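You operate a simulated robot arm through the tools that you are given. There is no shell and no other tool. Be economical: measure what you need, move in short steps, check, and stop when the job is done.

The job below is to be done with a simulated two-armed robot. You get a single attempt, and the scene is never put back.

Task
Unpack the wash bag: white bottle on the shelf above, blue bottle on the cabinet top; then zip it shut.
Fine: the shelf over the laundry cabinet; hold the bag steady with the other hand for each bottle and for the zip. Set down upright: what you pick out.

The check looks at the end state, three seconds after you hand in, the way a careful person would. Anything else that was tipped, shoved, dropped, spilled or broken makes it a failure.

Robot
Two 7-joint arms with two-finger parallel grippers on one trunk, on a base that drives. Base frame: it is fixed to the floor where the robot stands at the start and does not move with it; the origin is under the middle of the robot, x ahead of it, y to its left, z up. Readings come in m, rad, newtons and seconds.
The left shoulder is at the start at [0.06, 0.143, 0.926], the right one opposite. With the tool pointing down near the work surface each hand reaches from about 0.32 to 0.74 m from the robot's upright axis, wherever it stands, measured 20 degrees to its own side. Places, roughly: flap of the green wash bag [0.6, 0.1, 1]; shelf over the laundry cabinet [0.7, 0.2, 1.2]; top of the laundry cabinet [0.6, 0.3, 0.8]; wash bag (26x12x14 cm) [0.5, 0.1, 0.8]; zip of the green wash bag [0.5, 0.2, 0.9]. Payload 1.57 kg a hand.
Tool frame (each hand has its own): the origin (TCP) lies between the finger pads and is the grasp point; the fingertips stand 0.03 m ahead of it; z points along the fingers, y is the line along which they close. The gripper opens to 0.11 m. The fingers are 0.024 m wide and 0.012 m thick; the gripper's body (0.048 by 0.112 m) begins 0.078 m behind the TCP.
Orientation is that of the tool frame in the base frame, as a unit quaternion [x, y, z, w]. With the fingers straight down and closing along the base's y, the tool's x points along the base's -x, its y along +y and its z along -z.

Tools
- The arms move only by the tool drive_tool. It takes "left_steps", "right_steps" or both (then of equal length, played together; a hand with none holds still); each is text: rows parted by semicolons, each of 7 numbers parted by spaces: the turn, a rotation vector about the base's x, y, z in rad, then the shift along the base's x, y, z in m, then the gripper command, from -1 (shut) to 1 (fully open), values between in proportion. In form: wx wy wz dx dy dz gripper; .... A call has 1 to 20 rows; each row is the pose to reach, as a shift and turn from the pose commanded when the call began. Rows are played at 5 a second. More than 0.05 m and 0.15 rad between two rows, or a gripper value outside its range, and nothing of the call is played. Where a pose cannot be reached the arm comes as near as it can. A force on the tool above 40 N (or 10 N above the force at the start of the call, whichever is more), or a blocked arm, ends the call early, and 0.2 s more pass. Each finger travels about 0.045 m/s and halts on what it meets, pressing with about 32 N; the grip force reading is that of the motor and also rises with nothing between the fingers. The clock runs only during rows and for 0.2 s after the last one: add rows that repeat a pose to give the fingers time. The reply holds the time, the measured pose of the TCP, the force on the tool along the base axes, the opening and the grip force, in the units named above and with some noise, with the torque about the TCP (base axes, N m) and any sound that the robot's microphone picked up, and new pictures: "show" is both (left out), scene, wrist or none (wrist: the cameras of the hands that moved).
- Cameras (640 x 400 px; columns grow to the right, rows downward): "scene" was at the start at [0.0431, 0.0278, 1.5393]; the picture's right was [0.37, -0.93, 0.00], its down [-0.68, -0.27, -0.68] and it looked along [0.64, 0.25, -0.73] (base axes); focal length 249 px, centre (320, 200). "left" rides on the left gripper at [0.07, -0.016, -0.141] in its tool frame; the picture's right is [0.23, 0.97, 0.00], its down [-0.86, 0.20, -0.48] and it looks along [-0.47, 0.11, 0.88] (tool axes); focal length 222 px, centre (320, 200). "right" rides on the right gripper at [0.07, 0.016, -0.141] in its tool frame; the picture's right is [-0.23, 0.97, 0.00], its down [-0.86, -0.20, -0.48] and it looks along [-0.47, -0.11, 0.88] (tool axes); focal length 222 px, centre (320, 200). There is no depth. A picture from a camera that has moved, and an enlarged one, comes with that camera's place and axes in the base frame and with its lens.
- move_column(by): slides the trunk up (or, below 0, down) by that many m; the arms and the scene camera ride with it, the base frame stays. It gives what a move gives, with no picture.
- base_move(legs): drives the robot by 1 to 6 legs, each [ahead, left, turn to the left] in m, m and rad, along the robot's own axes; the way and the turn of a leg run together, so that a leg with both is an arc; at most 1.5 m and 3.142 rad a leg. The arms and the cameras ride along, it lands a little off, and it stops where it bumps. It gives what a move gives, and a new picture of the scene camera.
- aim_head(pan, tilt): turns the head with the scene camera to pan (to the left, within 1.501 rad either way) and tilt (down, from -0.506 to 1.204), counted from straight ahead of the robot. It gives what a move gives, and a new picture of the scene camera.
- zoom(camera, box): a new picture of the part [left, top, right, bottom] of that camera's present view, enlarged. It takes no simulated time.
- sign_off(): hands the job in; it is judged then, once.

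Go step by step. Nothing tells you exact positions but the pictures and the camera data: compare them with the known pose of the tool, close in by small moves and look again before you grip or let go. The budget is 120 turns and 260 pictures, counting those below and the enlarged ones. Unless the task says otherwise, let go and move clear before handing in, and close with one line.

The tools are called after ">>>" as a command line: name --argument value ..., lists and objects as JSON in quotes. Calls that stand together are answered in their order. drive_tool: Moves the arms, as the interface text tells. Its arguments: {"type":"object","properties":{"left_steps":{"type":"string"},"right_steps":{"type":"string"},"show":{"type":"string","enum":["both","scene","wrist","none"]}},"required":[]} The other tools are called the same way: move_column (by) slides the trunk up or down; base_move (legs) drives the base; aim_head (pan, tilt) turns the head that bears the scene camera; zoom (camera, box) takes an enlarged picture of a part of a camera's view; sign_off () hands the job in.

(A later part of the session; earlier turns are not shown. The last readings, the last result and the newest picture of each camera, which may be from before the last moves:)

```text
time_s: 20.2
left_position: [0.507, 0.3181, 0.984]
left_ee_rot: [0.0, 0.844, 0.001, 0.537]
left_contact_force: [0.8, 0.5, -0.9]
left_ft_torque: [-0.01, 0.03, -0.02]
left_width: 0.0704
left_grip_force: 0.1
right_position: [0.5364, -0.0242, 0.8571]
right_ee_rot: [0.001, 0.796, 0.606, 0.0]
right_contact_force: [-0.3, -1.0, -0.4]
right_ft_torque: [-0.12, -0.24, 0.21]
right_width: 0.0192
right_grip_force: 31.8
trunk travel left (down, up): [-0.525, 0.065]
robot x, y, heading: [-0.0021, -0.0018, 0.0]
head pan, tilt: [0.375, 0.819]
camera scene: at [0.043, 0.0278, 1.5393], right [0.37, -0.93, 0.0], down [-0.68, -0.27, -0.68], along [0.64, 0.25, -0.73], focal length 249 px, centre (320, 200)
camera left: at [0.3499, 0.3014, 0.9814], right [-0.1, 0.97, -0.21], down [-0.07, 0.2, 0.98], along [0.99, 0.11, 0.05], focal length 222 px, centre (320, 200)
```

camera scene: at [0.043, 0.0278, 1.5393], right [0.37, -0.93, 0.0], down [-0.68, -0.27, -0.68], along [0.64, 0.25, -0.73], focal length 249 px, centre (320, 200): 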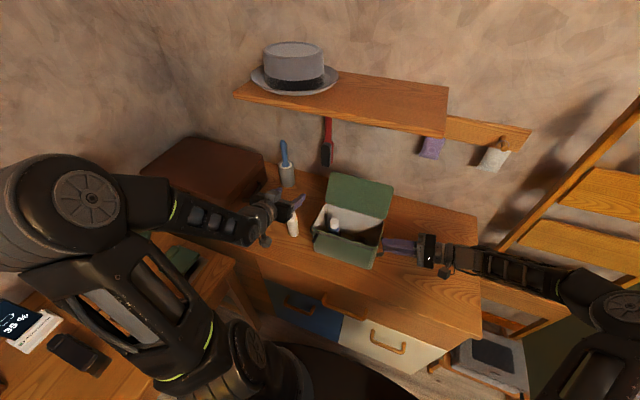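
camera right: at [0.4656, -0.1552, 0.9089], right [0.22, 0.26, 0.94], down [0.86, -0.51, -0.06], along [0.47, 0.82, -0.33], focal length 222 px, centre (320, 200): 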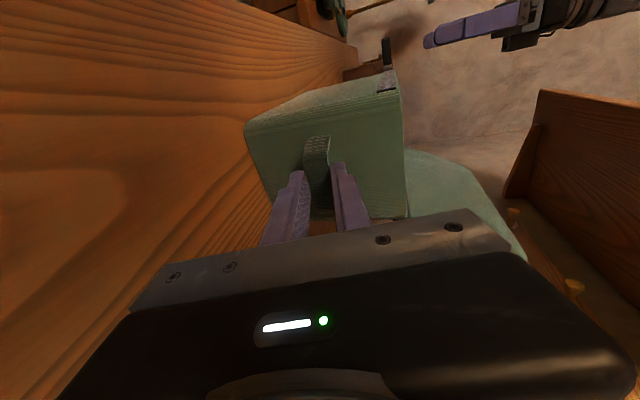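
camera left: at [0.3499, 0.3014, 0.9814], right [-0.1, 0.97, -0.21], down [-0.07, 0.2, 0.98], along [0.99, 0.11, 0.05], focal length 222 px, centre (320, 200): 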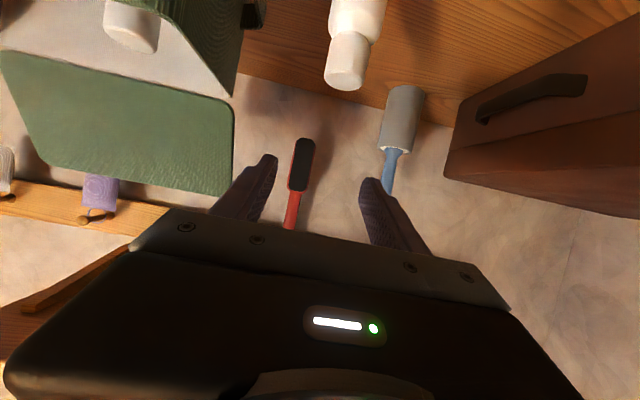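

The tilted hand is right above the white bottle. Lowering around its body to TCP z 0.855.

>>> drive_tool --left_steps "0 0 0 0 0 -0.035 0.27; 0 0 0 0 0 -0.07 0.27; 0 0 0 0 0 -0.1 0.27; 0 0 0 0 0 -0.12 0.27; 0 0 0 0 0 -0.129 0.27"

>>> zoom --camera "scene" --box '[220, 120, 420, 280]'

```text
time_s: 21.4
left_position: [0.5081, 0.3198, 0.8543]
left_ee_rot: [0.001, 0.844, 0.0, 0.537]
left_contact_force: [0.5, -0.1, -0.7]
left_ft_torque: [-0.03, -0.04, -0.03]
left_width: 0.0698
left_grip_force: 0.0
right_position: [0.5353, -0.0242, 0.8571]
right_ee_rot: [0.0, 0.796, 0.606, 0.0]
right_contact_force: [0.3, 0.3, 0.8]
right_ft_torque: [-0.06, 0.01, 0.02]
right_width: 0.0195
right_grip_force: 32.3
trunk travel left (down, up): [-0.525, 0.065]
robot x, y, heading: [-0.0015, -0.0007, 0.004]
head pan, tilt: [0.375, 0.819]
camera scene: at [0.0433, 0.0279, 1.5393], right [0.37, -0.93, 0.0], down [-0.68, -0.27, -0.68], along [0.64, 0.25, -0.73], focal length 249 px, centre (320, 200)
camera left: at [0.351, 0.3032, 0.8524], right [-0.1, 0.97, -0.21], down [-0.07, 0.2, 0.98], along [0.99, 0.11, 0.05], focal length 222 px, centre (320, 200)
```

scene: 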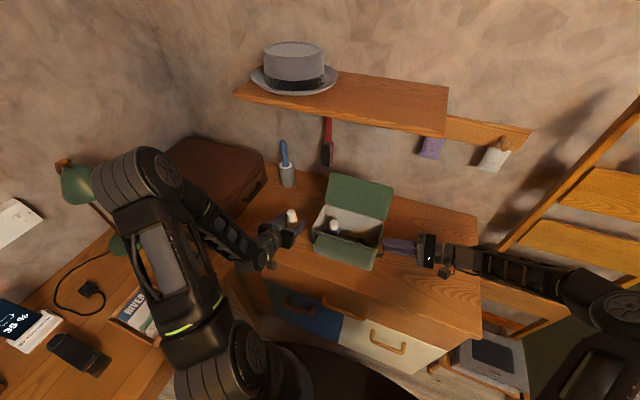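
left: 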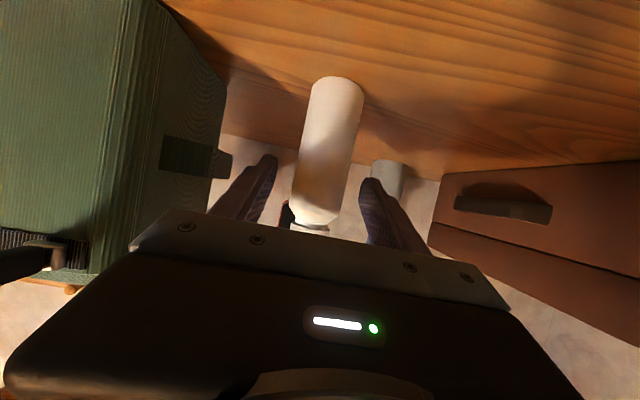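

```text
2.50 times, centred on (320, 200) of scene
camera zoom: at [0.0433, 0.0279, 1.5393], right [0.37, -0.93, 0.0], down [-0.68, -0.27, -0.68], along [0.64, 0.25, -0.73], focal length 623 px, centre (320, 200)
```

zoom: 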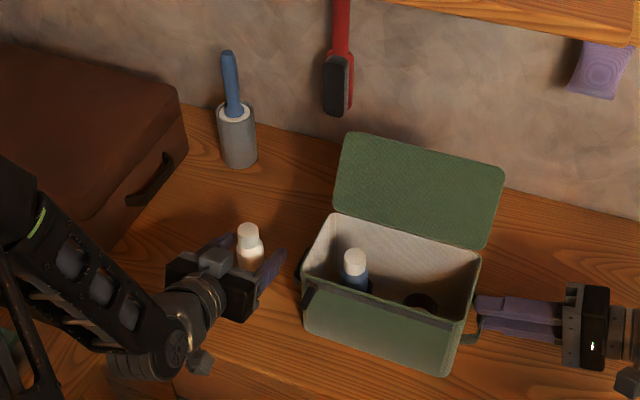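

Before gripping, I notice the bag's picture has shifted by a few pixels since earlier. I'll check it with the same close-up as before.

>>> zoom --camera "scene" --box '[300, 160, 440, 280]'

>>> zoom --camera "right" --box '[220, 60, 460, 240]'

```text
3.33 times, centred on (370, 220) of scene
camera zoom: at [0.0433, 0.0279, 1.5393], right [0.37, -0.93, 0.0], down [-0.68, -0.27, -0.68], along [0.64, 0.25, -0.73], focal length 830 px, centre (153, 133)
```

zoom: 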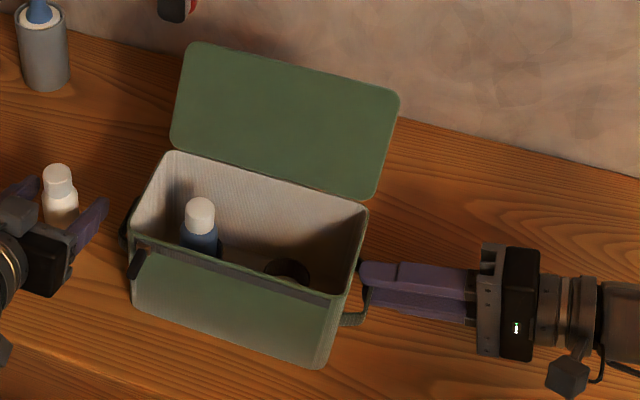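

```text
2.22 times, centred on (340, 150) of right
camera zoom: at [0.4652, -0.1557, 0.9102], right [0.23, 0.26, 0.94], down [0.86, -0.51, -0.06], along [0.47, 0.82, -0.34], focal length 494 px, centre (276, 311)
```

zoom: 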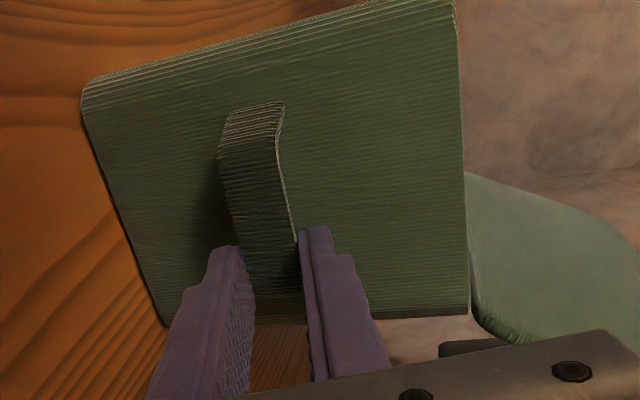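

The bag is creeping slowly toward the robot along the held strap. I'll open the right hand in place while the shelf part goes on, and grip again for the blue bottle. Meanwhile the left hand closes on the white bottle.

>>> drive_tool --left_steps "0 0 0 0 -0.001 0 0; 0 0 0 0 -0.001 0 -1; 0 0 0 0 -0.001 0 -1; 0 0 0 0 -0.001 0 -1" --right_steps "0 0 0 0 0 0 -0.3; 0 0 0 0 0 0 -0.1; 0 0 0 0 0 0 -0.1; 0 0 0 0 0 0 -0.1"

>>> zoom --camera "scene" --box '[300, 160, 440, 280]'

```text
time_s: 22.4
left_position: [0.5078, 0.317, 0.855]
left_ee_rot: [0.0, 0.844, 0.0, 0.536]
left_contact_force: [-0.2, -0.4, -0.5]
left_ft_torque: [-0.02, 0.03, 0.01]
left_width: 0.0369
left_grip_force: 30.2
right_position: [0.5346, -0.0236, 0.8556]
right_ee_rot: [0.0, 0.796, 0.605, 0.001]
right_contact_force: [-0.3, -1.1, 0.3]
right_ft_torque: [0.03, 0.0, 0.01]
right_width: 0.0491
right_grip_force: 0.0
trunk travel left (down, up): [-0.525, 0.065]
robot x, y, heading: [0.0001, 0.0032, -0.002]
head pan, tilt: [0.375, 0.819]
camera scene: at [0.0433, 0.0277, 1.5393], right [0.37, -0.93, 0.0], down [-0.68, -0.27, -0.68], along [0.64, 0.25, -0.73], focal length 249 px, centre (320, 200)
camera right: at [0.4652, -0.1559, 0.9102], right [0.23, 0.26, 0.94], down [0.85, -0.51, -0.06], along [0.47, 0.82, -0.34], focal length 222 px, centre (320, 200)
camera left: at [0.3506, 0.3018, 0.8527], right [-0.1, 0.97, -0.21], down [-0.07, 0.2, 0.98], along [0.99, 0.11, 0.05], focal length 222 px, centre (320, 200)
```

scene: 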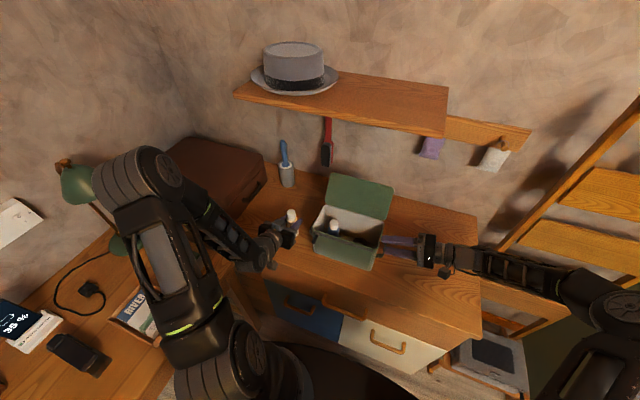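
right: 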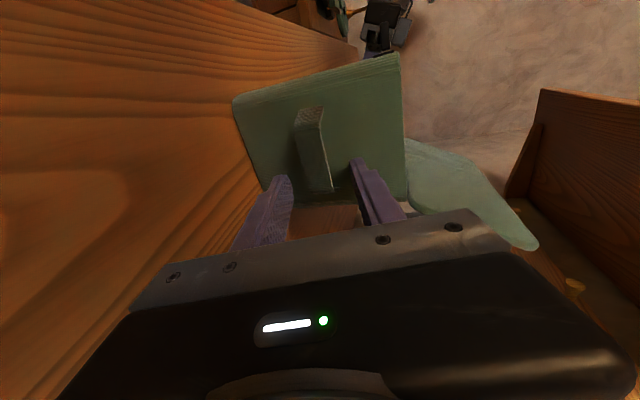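
left: 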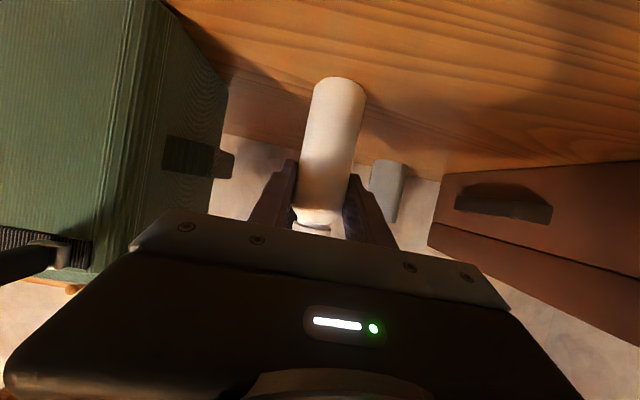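

```text
3.33 times, centred on (370, 220) of scene
camera zoom: at [0.0433, 0.0277, 1.5393], right [0.37, -0.93, 0.0], down [-0.68, -0.27, -0.68], along [0.64, 0.25, -0.73], focal length 830 px, centre (153, 133)
```

zoom: 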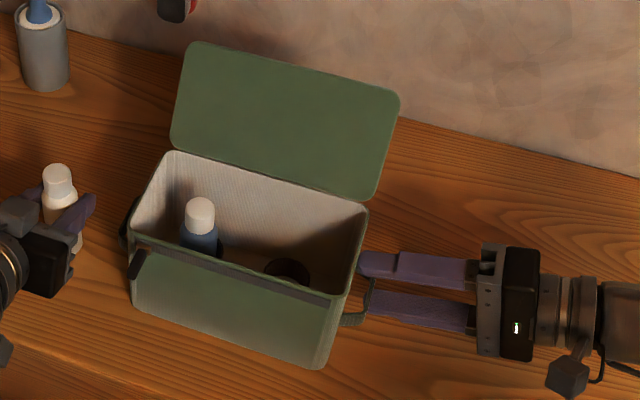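

The white bottle is gripped level-wise. I'll back the right hand off the strap, since the trunk may have to rise, while the left lifts the bottle and brings it in front of the shelf.

>>> drive_tool --left_steps "0 0 0 0 0 0.03 -1; 0 0 0 -0.01 0 0.07 -1; 0 0 0 -0.02 0 0.11 -1; 0 0 0 -0.03 -0.02 0.15 -1; 0 0 0 -0.03 -0.04 0.19 -1; 0 0 0 -0.03 -0.065 0.23 -1; 0 0 0 -0.03 -0.09 0.27 -1; 0 0 0 -0.03 -0.11 0.31 -1; 0 0 0 -0.03 -0.13 0.34 -1" --right_steps "0 0 0 0 -0.02 0.005 -0.1; 0 0 0 0 -0.05 0.015 -0.1; 0 0 0 0 -0.07 0.02 -0.1; 0 0 0 0 -0.07 0.02 -0.1; 0 0 0 0 -0.07 0.02 -0.1; 0 0 0 0 -0.07 0.02 -0.1; 0 0 0 0 -0.07 0.02 -0.1; 0 0 0 0 -0.07 0.02 -0.1; 0 0 0 0 -0.07 0.02 -0.1"

```text
time_s: 24.4
left_position: [0.4745, 0.1865, 1.195]
left_ee_rot: [0.0, 0.844, 0.0, 0.536]
left_contact_force: [0.5, 0.4, -0.3]
left_ft_torque: [0.03, 0.02, -0.04]
left_width: 0.0367
left_grip_force: 32.0
left hand out of reach, approached as far as the arm can: row 2, 3, 4, 5, 6, 7
right_position: [0.5364, -0.0942, 0.8774]
right_ee_rot: [0.0, 0.796, 0.605, 0.0]
right_contact_force: [0.0, -0.1, -0.9]
right_ft_torque: [-0.01, -0.02, -0.01]
right_width: 0.0494
right_grip_force: 0.1
trunk travel left (down, up): [-0.525, 0.065]
robot x, y, heading: [-0.0002, -0.0006, -0.001]
head pan, tilt: [0.375, 0.819]
camera scene: at [0.043, 0.0272, 1.5393], right [0.37, -0.93, 0.0], down [-0.68, -0.27, -0.68], along [0.64, 0.25, -0.73], focal length 249 px, centre (320, 200)
camera right: at [0.4664, -0.2263, 0.9303], right [0.23, 0.26, 0.94], down [0.86, -0.51, -0.06], along [0.47, 0.82, -0.34], focal length 222 px, centre (320, 200)
camera left: at [0.318, 0.1702, 1.1924], right [-0.1, 0.97, -0.21], down [-0.07, 0.2, 0.98], along [0.99, 0.11, 0.05], focal length 222 px, centre (320, 200)
```

scene: 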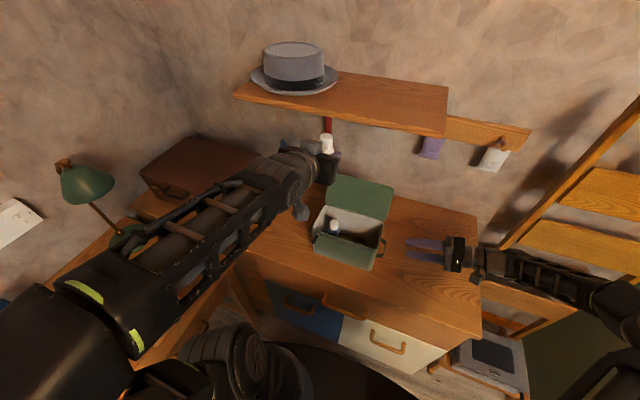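
right: 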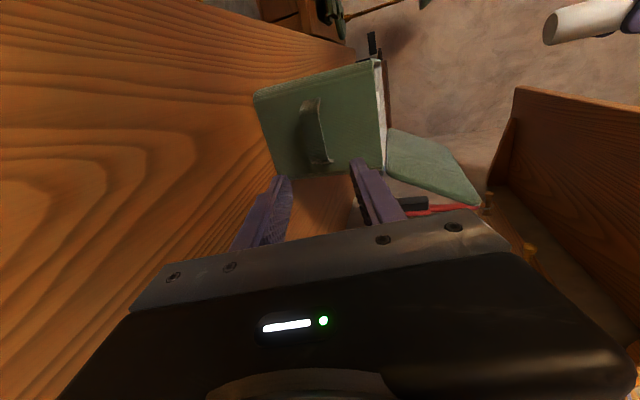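
left: 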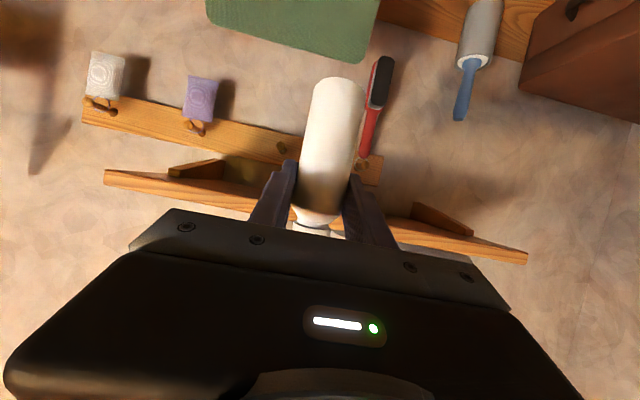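

The shelf's front edge is at about x 0.60, running y -0.05 to 0.49, with its top near z 1.232. I'll raise the trunk fully to gain reach.

>>> move_column --by 0.064

```text
time_s: 25.4
left_position: [0.4761, 0.189, 1.2595]
left_ee_rot: [0.0, 0.844, -0.001, 0.536]
left_contact_force: [0.4, 0.1, -1.5]
left_ft_torque: [-0.01, -0.01, 0.01]
left_width: 0.0367
left_grip_force: 32.0
right_position: [0.5367, -0.0935, 0.9416]
right_ee_rot: [0.0, 0.796, 0.605, 0.0]
right_contact_force: [0.5, 0.2, -0.6]
right_ft_torque: [-0.02, 0.01, -0.01]
right_width: 0.0494
right_grip_force: 0.1
trunk travel left (down, up): [-0.589, 0.001]
robot x, y, heading: [-0.0011, -0.004, 0.0]
head pan, tilt: [0.375, 0.819]
```

>>> drive_tool --left_steps "0 0 0 0 -0.01 0.03 -1; 0 0 0 0 -0.02 0.06 -1; 0 0 0 0 -0.035 0.088 -1; 0 0 0 0 -0.035 0.088 -1"

>>> zoom --camera "scene" --box '[220, 20, 480, 220]'

```text
time_s: 26.4
left_position: [0.4774, 0.1513, 1.3454]
left_ee_rot: [0.0, 0.844, 0.0, 0.537]
left_contact_force: [0.5, 0.9, -1.4]
left_ft_torque: [0.02, -0.01, 0.03]
left_width: 0.0369
left_grip_force: 31.9
right_position: [0.5366, -0.0937, 0.9406]
right_ee_rot: [0.0, 0.796, 0.605, 0.0]
right_contact_force: [0.4, 0.3, 0.1]
right_ft_torque: [0.01, 0.02, -0.02]
right_width: 0.0493
right_grip_force: 0.0
trunk travel left (down, up): [-0.589, 0.001]
robot x, y, heading: [0.0009, -0.0004, 0.001]
head pan, tilt: [0.375, 0.819]
camera scene: at [0.0432, 0.0281, 1.6033], right [0.37, -0.93, 0.0], down [-0.68, -0.27, -0.68], along [0.64, 0.25, -0.73], focal length 249 px, centre (320, 200)
camera left: at [0.3189, 0.1348, 1.3437], right [-0.1, 0.97, -0.21], down [-0.07, 0.2, 0.98], along [0.99, 0.11, 0.05], focal length 222 px, centre (320, 200)
```

scene: 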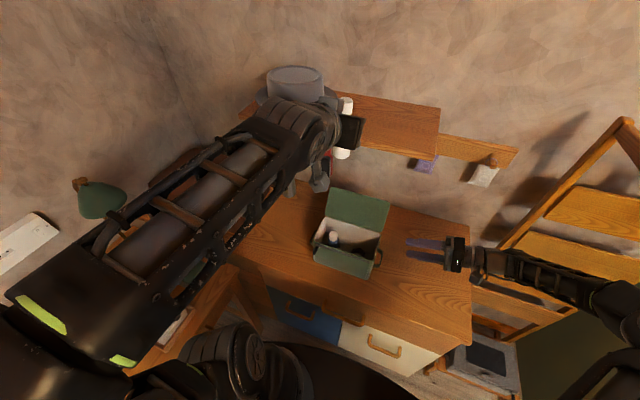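
left: 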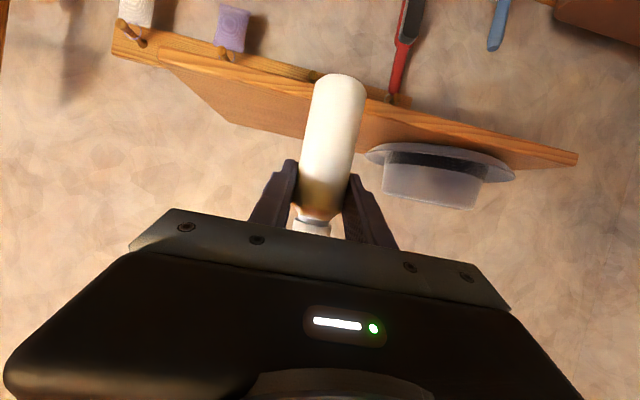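

```text
2.00 times, centred on (350, 120) of scene
camera zoom: at [0.0432, 0.0281, 1.6033], right [0.37, -0.93, 0.0], down [-0.68, -0.27, -0.68], along [0.64, 0.25, -0.73], focal length 498 px, centre (260, 360)
```

zoom: 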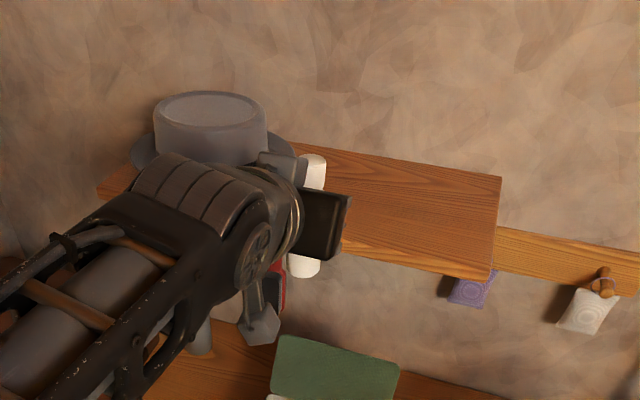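

The shelf top is at about z 1.234, x 0.60 to 0.845, and the hat's brim stays beyond y 0.27. I'll carry the bottle forward over the shelf to about (0.68, 0.12).

>>> drive_tool --left_steps "0 0 0 0.03 -0.01 0 -1; 0 0 0 0.065 -0.02 0 -1; 0 0 0 0.1 -0.03 0 -1; 0 0 0 0.135 -0.03 0 -1; 0 0 0 0.17 -0.03 0 -1; 0 0 0 0.2 -0.03 0 -1; 0 0 0 0.2 -0.03 0 -1"

>>> zoom --camera "scene" --box '[260, 50, 480, 220]'

```text
time_s: 28.0
left_position: [0.6721, 0.122, 1.3471]
left_ee_rot: [0.0, 0.844, 0.0, 0.537]
left_contact_force: [-0.2, -0.8, -1.5]
left_ft_torque: [0.02, 0.05, 0.02]
left_width: 0.0367
left_grip_force: 32.2
right_position: [0.5368, -0.0937, 0.9418]
right_ee_rot: [0.0, 0.796, 0.606, -0.001]
right_contact_force: [-0.3, -0.3, -0.5]
right_ft_torque: [-0.01, 0.0, -0.04]
right_width: 0.0496
right_grip_force: 0.1
trunk travel left (down, up): [-0.589, 0.001]
robot x, y, heading: [-0.0006, -0.0022, -0.0]
head pan, tilt: [0.375, 0.819]
camera scene: at [0.0426, 0.0278, 1.6033], right [0.37, -0.93, 0.0], down [-0.68, -0.27, -0.68], along [0.64, 0.25, -0.73], focal length 249 px, centre (320, 200)
camera left: at [0.5166, 0.1053, 1.3444], right [-0.1, 0.97, -0.21], down [-0.07, 0.2, 0.98], along [0.99, 0.11, 0.05], focal length 222 px, centre (320, 200)
```

scene: 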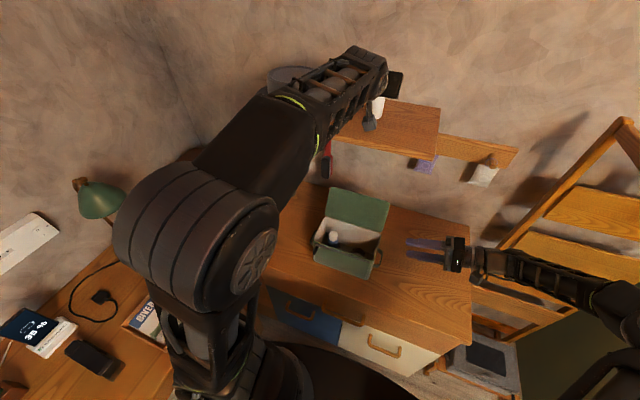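
left: 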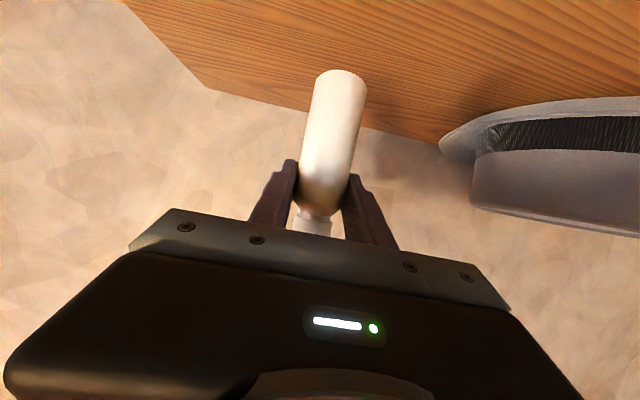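

```text
2.35 times, centred on (370, 135) of scene
camera zoom: at [0.0426, 0.0278, 1.6033], right [0.37, -0.93, 0.0], down [-0.68, -0.27, -0.68], along [0.64, 0.25, -0.73], focal length 586 px, centre (202, 353)
```

zoom: 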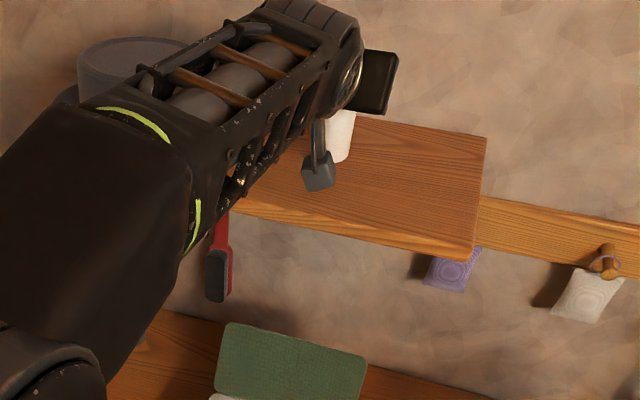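

The bottle is over the shelf, about 7 cm back from its front edge and clear of the hat. Lowering in small steps until contact.

>>> drive_tool --left_steps "0 0 0 0 0 -0.012 -1; 0 0 0 0 0 -0.022 -1; 0 0 0 0 0 -0.026 -1; 0 0 0 0 0 -0.029 -1; 0 0 0 0 0 -0.029 -1" --show "none"

```text
time_s: 29.2
left_position: [0.675, 0.1225, 1.3204]
left_ee_rot: [0.0, 0.842, 0.0, 0.54]
left_contact_force: [2.6, 2.2, 14.4]
left_ft_torque: [0.36, -0.3, 0.1]
left_width: 0.0366
left_grip_force: 31.9
right_position: [0.5358, -0.0943, 0.9418]
right_ee_rot: [0.0, 0.796, 0.605, 0.0]
right_contact_force: [0.1, 0.6, -0.7]
right_ft_torque: [0.01, 0.05, 0.01]
right_width: 0.0494
right_grip_force: 0.1
trunk travel left (down, up): [-0.589, 0.001]
robot x, y, heading: [0.0036, 0.0018, 0.001]
head pan, tilt: [0.375, 0.819]
```

>>> zoom --camera "left" --box '[200, 0, 480, 250]'

>>> zoom --camera "scene" --box '[340, 60, 460, 170]'

```text
1.60 times, centred on (340, 125) of left
camera zoom: at [0.5185, 0.1057, 1.3164], right [-0.09, 0.97, -0.21], down [-0.08, 0.2, 0.98], along [0.99, 0.11, 0.06], focal length 355 px, centre (288, 320)
```

zoom: 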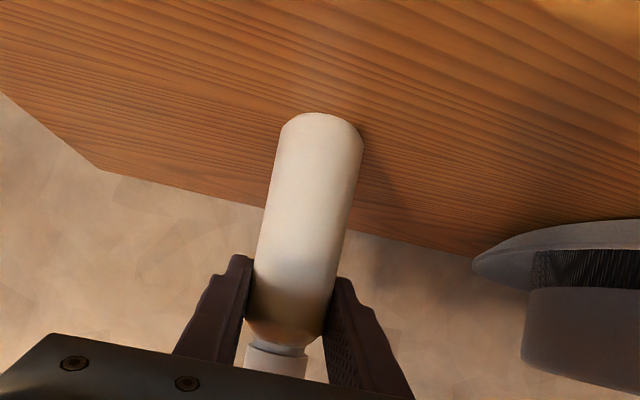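

```text
3.64 times, centred on (400, 115) of scene
camera zoom: at [0.0421, 0.0277, 1.6035], right [0.37, -0.93, 0.0], down [-0.68, -0.27, -0.68], along [0.64, 0.25, -0.73], focal length 906 px, centre (29, 509)
```

zoom: 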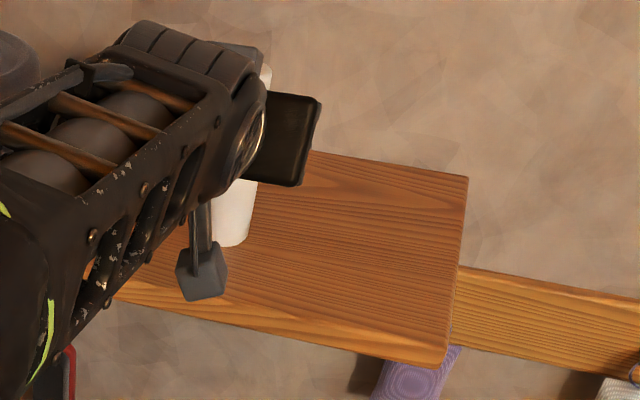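

It stands on the shelf. I'll ease the load, open, and pull straight back.

>>> drive_tool --left_steps "0 0 0 0 0 0.002 -1; 0 0 0 0 0 0.002 -0.2; 0 0 0 0 0 0.002 0.3; 0 0 0 0 0 0.002 0.3; 0 0 0 -0.03 0 0.003 0.3; 0 0 0 -0.07 0 0.005 0.3; 0 0 0 -0.11 0 0.005 0.3; 0 0 0 -0.15 0 0.005 0.3; 0 0 0 -0.19 0.02 0.005 0.3"

>>> zoom --camera "left" --box '[160, 0, 600, 250]'

>>> zoom --camera "scene" --box '[300, 60, 460, 190]'

```text
time_s: 31.2
left_position: [0.4832, 0.1465, 1.322]
left_ee_rot: [0.0, 0.843, -0.001, 0.537]
left_contact_force: [-0.4, 0.0, 0.9]
left_ft_torque: [0.0, -0.06, 0.01]
left_width: 0.0716
left_grip_force: 0.1
right_position: [0.536, -0.0922, 0.9409]
right_ee_rot: [0.0, 0.796, 0.605, 0.001]
right_contact_force: [0.6, 0.6, -0.2]
right_ft_torque: [-0.06, -0.01, 0.01]
right_width: 0.0496
right_grip_force: 0.0
trunk travel left (down, up): [-0.589, 0.001]
robot x, y, heading: [0.0018, 0.0017, -0.004]
head pan, tilt: [0.375, 0.819]
camera scene: at [0.0415, 0.0289, 1.6033], right [0.37, -0.93, 0.0], down [-0.68, -0.27, -0.68], along [0.64, 0.25, -0.73], focal length 249 px, centre (320, 200)
camera left: at [0.3268, 0.1296, 1.3184], right [-0.1, 0.97, -0.21], down [-0.07, 0.2, 0.98], along [0.99, 0.11, 0.05], focal length 222 px, centre (320, 200)
```

scene: 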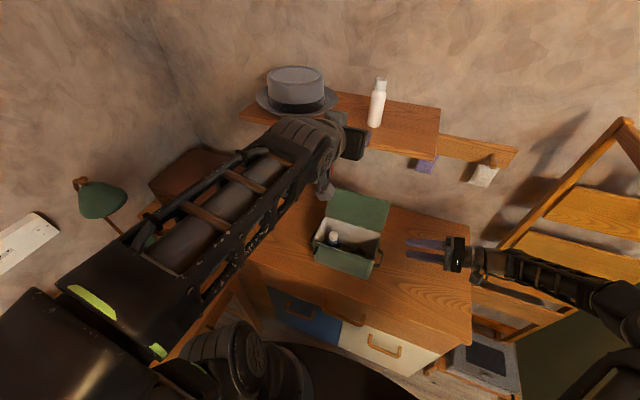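
left: 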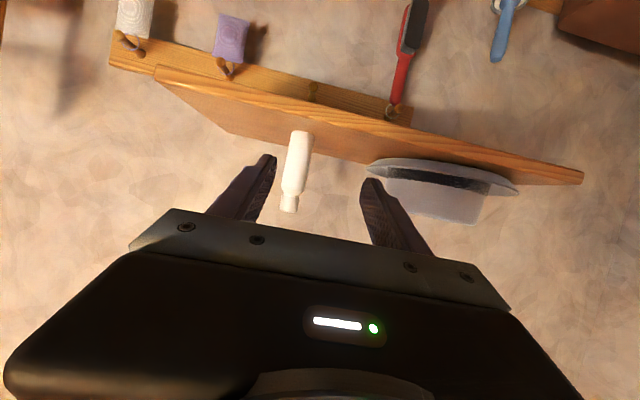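

```text
1.45 times, centred on (380, 125) of left
camera zoom: at [0.3268, 0.1296, 1.3184], right [-0.1, 0.97, -0.21], down [-0.07, 0.2, 0.98], along [0.99, 0.11, 0.05], focal length 323 px, centre (233, 309)
```

zoom: 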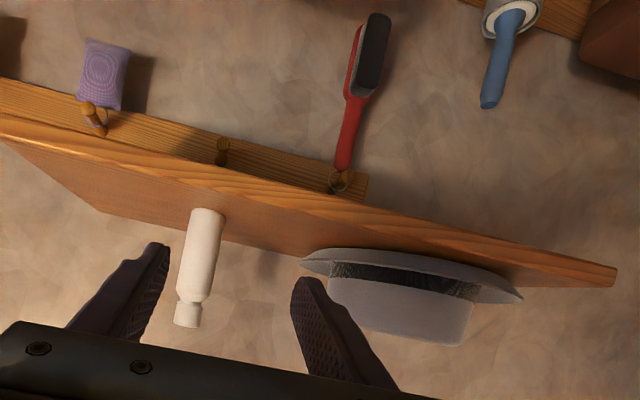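

```text
3.08 times, centred on (380, 125) of scene
camera zoom: at [0.0415, 0.0289, 1.6033], right [0.37, -0.93, 0.0], down [-0.68, -0.27, -0.68], along [0.64, 0.25, -0.73], focal length 766 px, centre (135, 431)
```

zoom: 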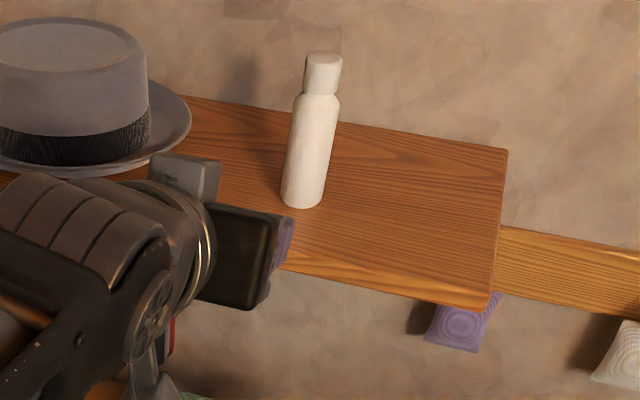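

The white bottle stands upright on the shelf. I'll lower the trunk back down and turn the left hand to point down again, clear of the bag.

>>> move_column --by -0.064

>>> drive_tool --left_steps "0 0 0 -0.01 0.02 -0.04 0.3; 0 0 0 -0.02 0.05 -0.08 0.3; 0 0 0 -0.03 0.08 -0.12 0.3; 0 0.126 0 -0.03 0.1 -0.16 0.3; 0 0.252 0 -0.03 0.1 -0.19 0.3; 0 0.378 0 -0.03 0.1 -0.2 0.3; 0 0.504 0 -0.03 0.1 -0.2 0.3; 0 0.63 0 -0.03 0.1 -0.2 0.3; 0 0.756 0 -0.03 0.1 -0.2 0.3; 0 0.882 0 -0.02 0.1 -0.2 0.3; 0 1.008 0 -0.01 0.1 -0.2 0.3; 0 1.134 0 0 0.1 -0.2 0.3"

>>> zoom --camera "scene" --box '[300, 160, 440, 280]'

>>> zoom --camera "right" --box '[220, 30, 460, 240]'

```text
time_s: 32.3
left_position: [0.4849, 0.1453, 1.2579]
left_ee_rot: [0.0, 0.843, 0.0, 0.538]
left_contact_force: [0.5, -0.7, -0.5]
left_ft_torque: [-0.01, 0.01, -0.02]
left_width: 0.0715
left_grip_force: 0.1
right_position: [0.5352, -0.0932, 0.8776]
right_ee_rot: [0.0, 0.796, 0.605, 0.0]
right_contact_force: [0.1, 0.2, -0.2]
right_ft_torque: [-0.01, -0.04, 0.0]
right_width: 0.0497
right_grip_force: 0.0
trunk travel left (down, up): [-0.525, 0.065]
robot x, y, heading: [0.0001, 0.0016, -0.004]
head pan, tilt: [0.375, 0.819]
```

```text
refused: row 2 steps farther than a row can; nothing moved
```

```text
3.33 times, centred on (370, 220) of scene
camera zoom: at [0.0429, 0.0277, 1.5393], right [0.37, -0.93, 0.0], down [-0.68, -0.27, -0.68], along [0.64, 0.25, -0.73], focal length 830 px, centre (153, 133)
```

zoom: 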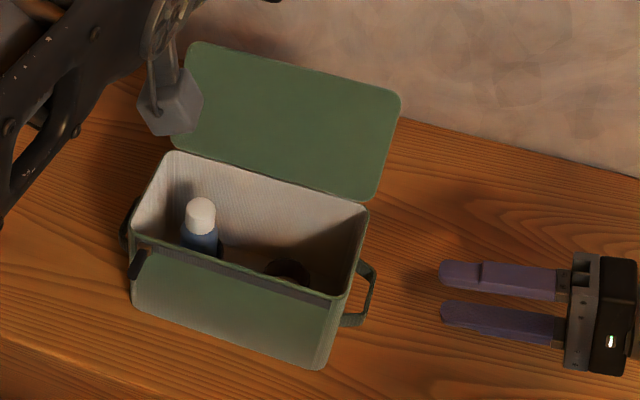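

```text
1.90 times, centred on (340, 135) of right
camera zoom: at [0.4664, -0.226, 0.9305], right [0.23, 0.26, 0.94], down [0.86, -0.51, -0.06], along [0.47, 0.82, -0.34], focal length 423 px, centre (282, 324)
```

zoom: 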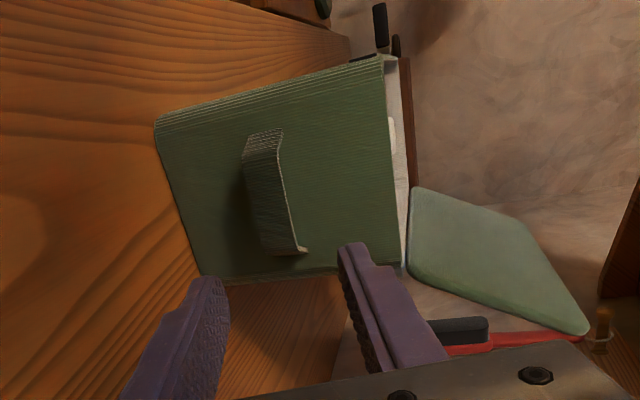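

The strap now centers at about x 0.517, z 0.855. I'll send the left hand's move again in smaller steps while the right hand re-approaches the strap.

>>> drive_tool --left_steps "0 0 0 -0.01 0.02 -0.035 0.3; 0 0 0 -0.015 0.04 -0.07 0.3; 0 0 0 -0.02 0.06 -0.105 0.3; 0 0.12 0 -0.025 0.075 -0.14 0.3; 0 0.24 0 -0.03 0.09 -0.17 0.3; 0 0.36 0 -0.03 0.1 -0.19 0.3; 0 0.48 0 -0.03 0.1 -0.2 0.3; 0 0.6 0 -0.03 0.1 -0.2 0.3; 0 0.72 0 -0.03 0.1 -0.2 0.3; 0 0.84 0 -0.02 0.1 -0.2 0.3; 0 0.98 0 -0.01 0.1 -0.2 0.3; 0 1.134 0 0 0.1 -0.2 0.3" --right_steps "0 0 0 -0.018 0 0 -0.1; 0 0 0 -0.018 0 0 -0.1; 0 0 0 -0.018 0.02 -0.01 -0.1; 0 0 0 -0.018 0.04 -0.015 -0.1; 0 0 0 -0.018 0.055 -0.019 -0.1; 0 0 0 -0.018 0.07 -0.0205 -0.1; 0 0 0 -0.018 0.07 -0.0205 -0.1; 0 0 0 -0.018 0.07 -0.0205 -0.1; 0 0 0 -0.018 0.07 -0.0205 -0.1; 0 0 0 -0.018 0.07 -0.0205 -0.1; 0 0 0 -0.018 0.07 -0.0205 -0.1; 0 0 0 -0.018 0.07 -0.0205 -0.1"

>>> zoom --camera "right" --box '[220, 60, 460, 240]'

>>> zoom --camera "scene" --box '[300, 160, 440, 280]'

```text
refused: row 12 steps farther than a row can; nothing moved
```

```text
2.22 times, centred on (340, 150) of right
camera zoom: at [0.4664, -0.226, 0.9305], right [0.23, 0.26, 0.94], down [0.86, -0.51, -0.06], along [0.47, 0.82, -0.34], focal length 494 px, centre (276, 311)
```

zoom: 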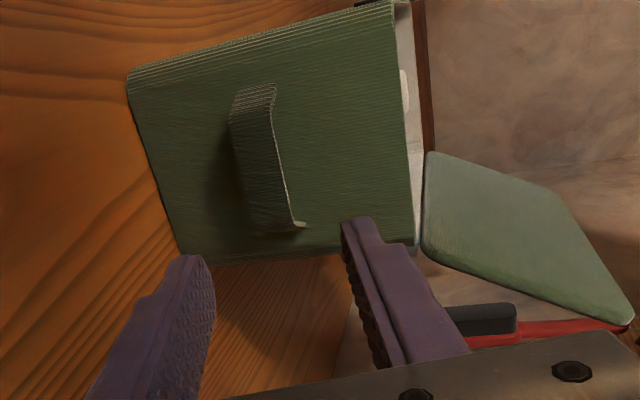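

```text
3.33 times, centred on (370, 220) of scene
camera zoom: at [0.0429, 0.0277, 1.5393], right [0.37, -0.93, 0.0], down [-0.68, -0.27, -0.68], along [0.64, 0.25, -0.73], focal length 830 px, centre (153, 133)
```

zoom: 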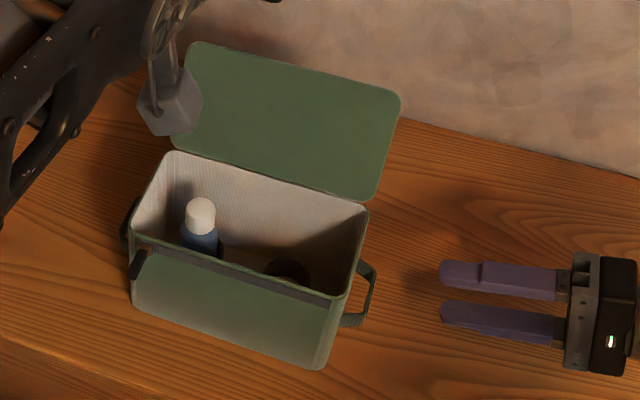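

The last turning row was a hair too large, so I'm resending with evened steps.

>>> drive_tool --left_steps "0 0 0 -0.01 0.02 -0.035 0.3; 0 0 0 -0.015 0.04 -0.07 0.3; 0 0.1 0 -0.02 0.06 -0.105 0.3; 0 0.2 0 -0.025 0.075 -0.14 0.3; 0 0.32 0 -0.03 0.09 -0.17 0.3; 0 0.44 0 -0.03 0.1 -0.19 0.3; 0 0.56 0 -0.03 0.1 -0.2 0.3; 0 0.68 0 -0.03 0.1 -0.2 0.3; 0 0.8 0 -0.03 0.1 -0.2 0.3; 0 0.92 0 -0.02 0.1 -0.2 0.3; 0 1.03 0 -0.01 0.1 -0.2 0.3; 0 1.134 0 0 0.1 -0.2 0.3" --right_steps "0 0 0 -0.018 0 0 -0.1; 0 0 0 -0.018 0 0 -0.1; 0 0 0 -0.018 0.02 -0.01 -0.1; 0 0 0 -0.018 0.04 -0.015 -0.1; 0 0 0 -0.018 0.055 -0.019 -0.1; 0 0 0 -0.018 0.07 -0.0205 -0.1; 0 0 0 -0.018 0.07 -0.0205 -0.1; 0 0 0 -0.018 0.07 -0.0205 -0.1; 0 0 0 -0.018 0.07 -0.0205 -0.1; 0 0 0 -0.018 0.07 -0.0205 -0.1; 0 0 0 -0.018 0.07 -0.0205 -0.1; 0 0 0 -0.018 0.07 -0.0205 -0.1"

>>> zoom --camera "right" --box '[220, 60, 460, 240]'

>>> zoom --camera "scene" --box '[300, 160, 440, 280]'

```text
time_s: 34.9
left_position: [0.4858, 0.2443, 1.0564]
left_ee_rot: [-0.001, 1.0, 0.0, -0.002]
left_contact_force: [0.1, -0.2, -0.8]
left_ft_torque: [-0.02, 0.02, 0.01]
left_width: 0.0714
left_grip_force: 0.1
right_position: [0.5191, -0.0223, 0.8558]
right_ee_rot: [0.0, 0.796, 0.605, 0.0]
right_contact_force: [0.7, 0.7, 0.8]
right_ft_torque: [0.01, 0.02, 0.03]
right_width: 0.0496
right_grip_force: 0.0
trunk travel left (down, up): [-0.525, 0.065]
robot x, y, heading: [-0.0019, 0.001, -0.004]
head pan, tilt: [0.375, 0.819]
camera scene: at [0.0441, 0.0278, 1.5392], right [0.37, -0.93, 0.0], down [-0.68, -0.27, -0.68], along [0.64, 0.25, -0.73], focal length 249 px, centre (320, 200)
camera right: at [0.4489, -0.155, 0.9096], right [0.23, 0.26, 0.94], down [0.86, -0.51, -0.06], along [0.47, 0.82, -0.34], focal length 222 px, centre (320, 200)
camera left: at [0.4172, 0.2284, 1.198], right [-0.23, 0.97, 0.0], down [0.86, 0.2, 0.48], along [0.46, 0.11, -0.88], focal length 222 px, centre (320, 200)
```

scene: 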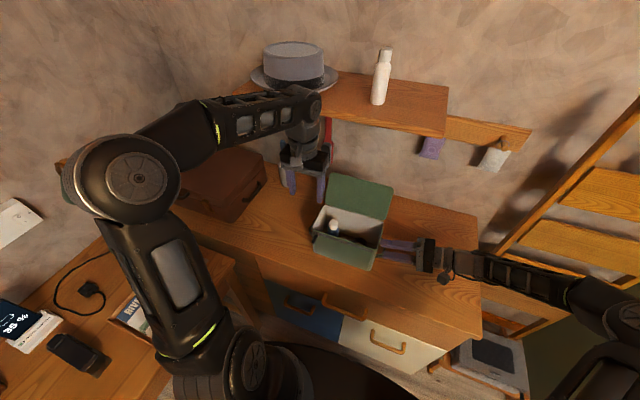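
right: 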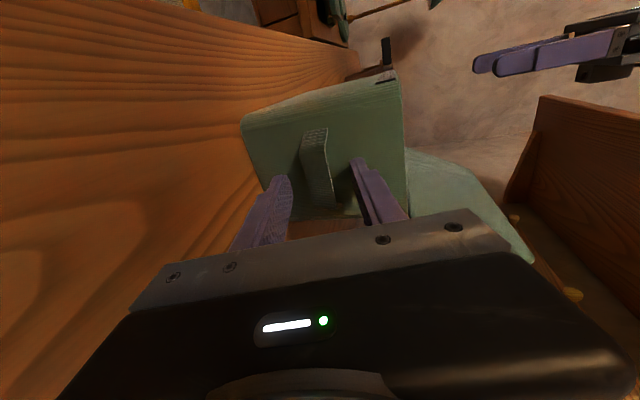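
left: 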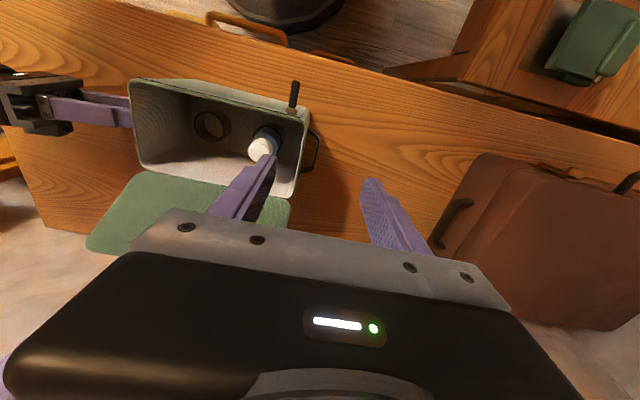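

```text
2.22 times, centred on (340, 150) of right
camera zoom: at [0.4489, -0.155, 0.9096], right [0.23, 0.26, 0.94], down [0.86, -0.51, -0.06], along [0.47, 0.82, -0.34], focal length 494 px, centre (276, 311)
```

zoom: 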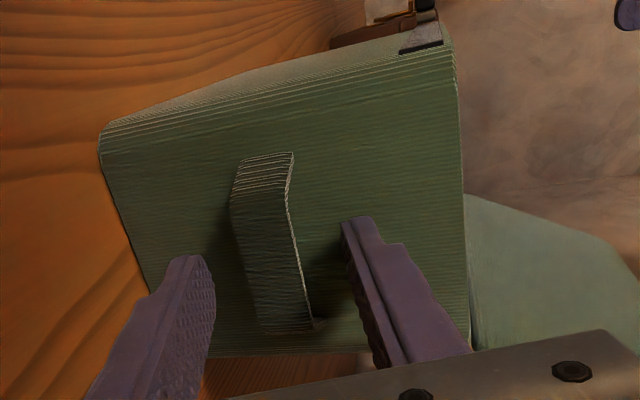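

```text
3.33 times, centred on (370, 220) of scene
camera zoom: at [0.0441, 0.0278, 1.5392], right [0.37, -0.93, 0.0], down [-0.68, -0.27, -0.68], along [0.64, 0.25, -0.73], focal length 830 px, centre (153, 133)
```

zoom: 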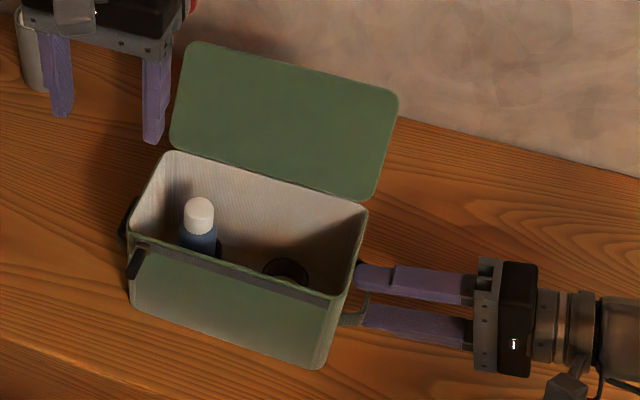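

The bag hasn't moved and the fingers straddle the strap again. I'll close the right hand while the left goes above the blue bottle, at about (0.515, 0.169), opened to 6 cm.

>>> drive_tool --left_steps "0 0 0 0.01 -0.025 0 0.09; 0 0 0 0.02 -0.05 0 0.09; 0 0 0 0.029 -0.075 -0.01 0.09; 0 0 0 0.029 -0.075 -0.03 0.09; 0 0 0 0.029 -0.075 -0.056 0.09; 0 0 0 0.029 -0.075 -0.056 0.09" --right_steps "0 0 0 0 0 0 -0.3; 0 0 0 0 0 0 -0.6; 0 0 0 0 0 0 -1; 0 0 0 0 0 0 -1; 0 0 0 0 0 0 -1; 0 0 0 0 0 0 -1"

>>> zoom --camera "left" --box '[180, 30, 480, 250]'

>>> zoom --camera "scene" --box '[300, 160, 440, 280]'

```text
time_s: 36.3
left_position: [0.5162, 0.1696, 1.0003]
left_ee_rot: [0.0, 1.0, -0.001, 0.0]
left_contact_force: [-0.9, -0.1, -0.7]
left_ft_torque: [0.01, 0.0, -0.02]
left_width: 0.0602
left_grip_force: 0.2
right_position: [0.5189, -0.0231, 0.8561]
right_ee_rot: [0.0, 0.796, 0.605, 0.0]
right_contact_force: [-0.7, 0.6, -0.5]
right_ft_torque: [-0.04, 0.25, -0.3]
right_width: 0.0191
right_grip_force: 31.9
trunk travel left (down, up): [-0.525, 0.065]
robot x, y, heading: [0.0002, -0.0015, 0.003]
head pan, tilt: [0.375, 0.819]
camera scene: at [0.0431, 0.0278, 1.5393], right [0.37, -0.93, 0.0], down [-0.68, -0.27, -0.68], along [0.64, 0.25, -0.73], focal length 249 px, centre (320, 200)
camera right: at [0.4482, -0.1551, 0.9099], right [0.23, 0.26, 0.94], down [0.86, -0.51, -0.06], along [0.47, 0.82, -0.34], focal length 222 px, centre (320, 200)
camera left: at [0.4465, 0.153, 1.1414], right [-0.23, 0.97, 0.0], down [0.85, 0.2, 0.48], along [0.47, 0.11, -0.88], focal length 222 px, centre (320, 200)
```

scene: 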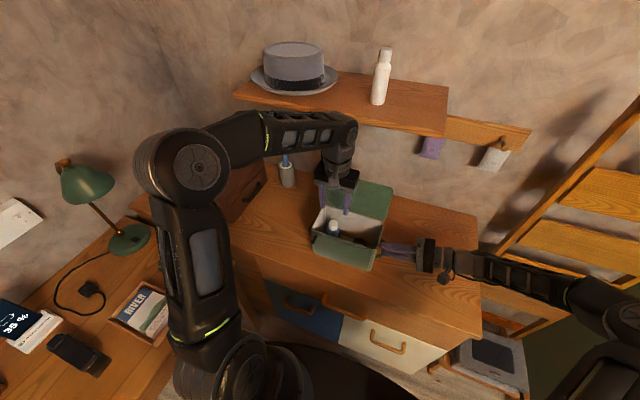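
right: 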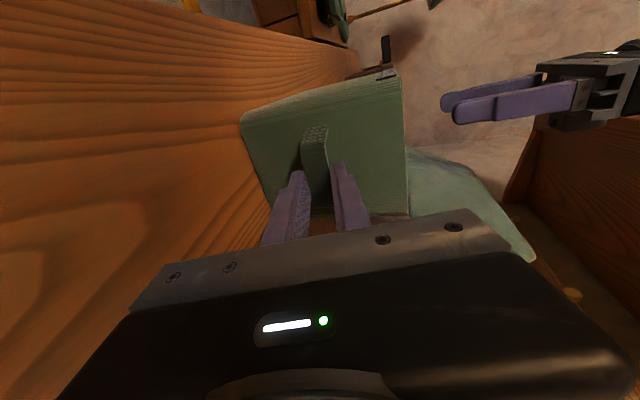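
left: 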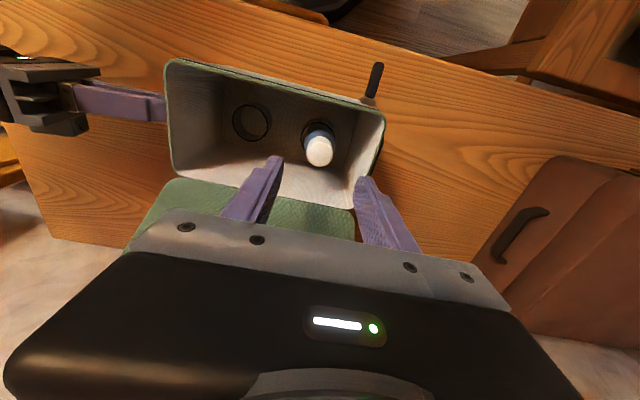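

```text
1.82 times, centred on (330, 140) of left
camera zoom: at [0.4465, 0.153, 1.1414], right [-0.23, 0.97, 0.0], down [0.85, 0.2, 0.48], along [0.47, 0.11, -0.88], focal length 404 px, centre (302, 309)
```

zoom: 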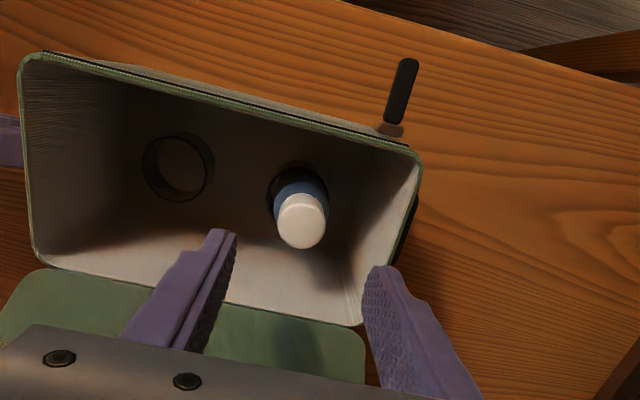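

```text
3.33 times, centred on (370, 220) of scene
camera zoom: at [0.0431, 0.0278, 1.5393], right [0.37, -0.93, 0.0], down [-0.68, -0.27, -0.68], along [0.64, 0.25, -0.73], focal length 830 px, centre (153, 133)
```

zoom: 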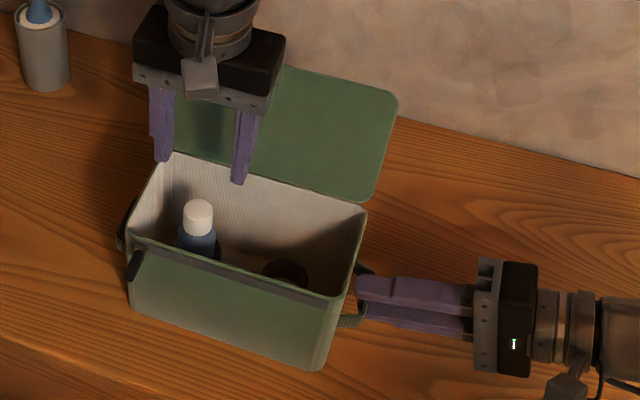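

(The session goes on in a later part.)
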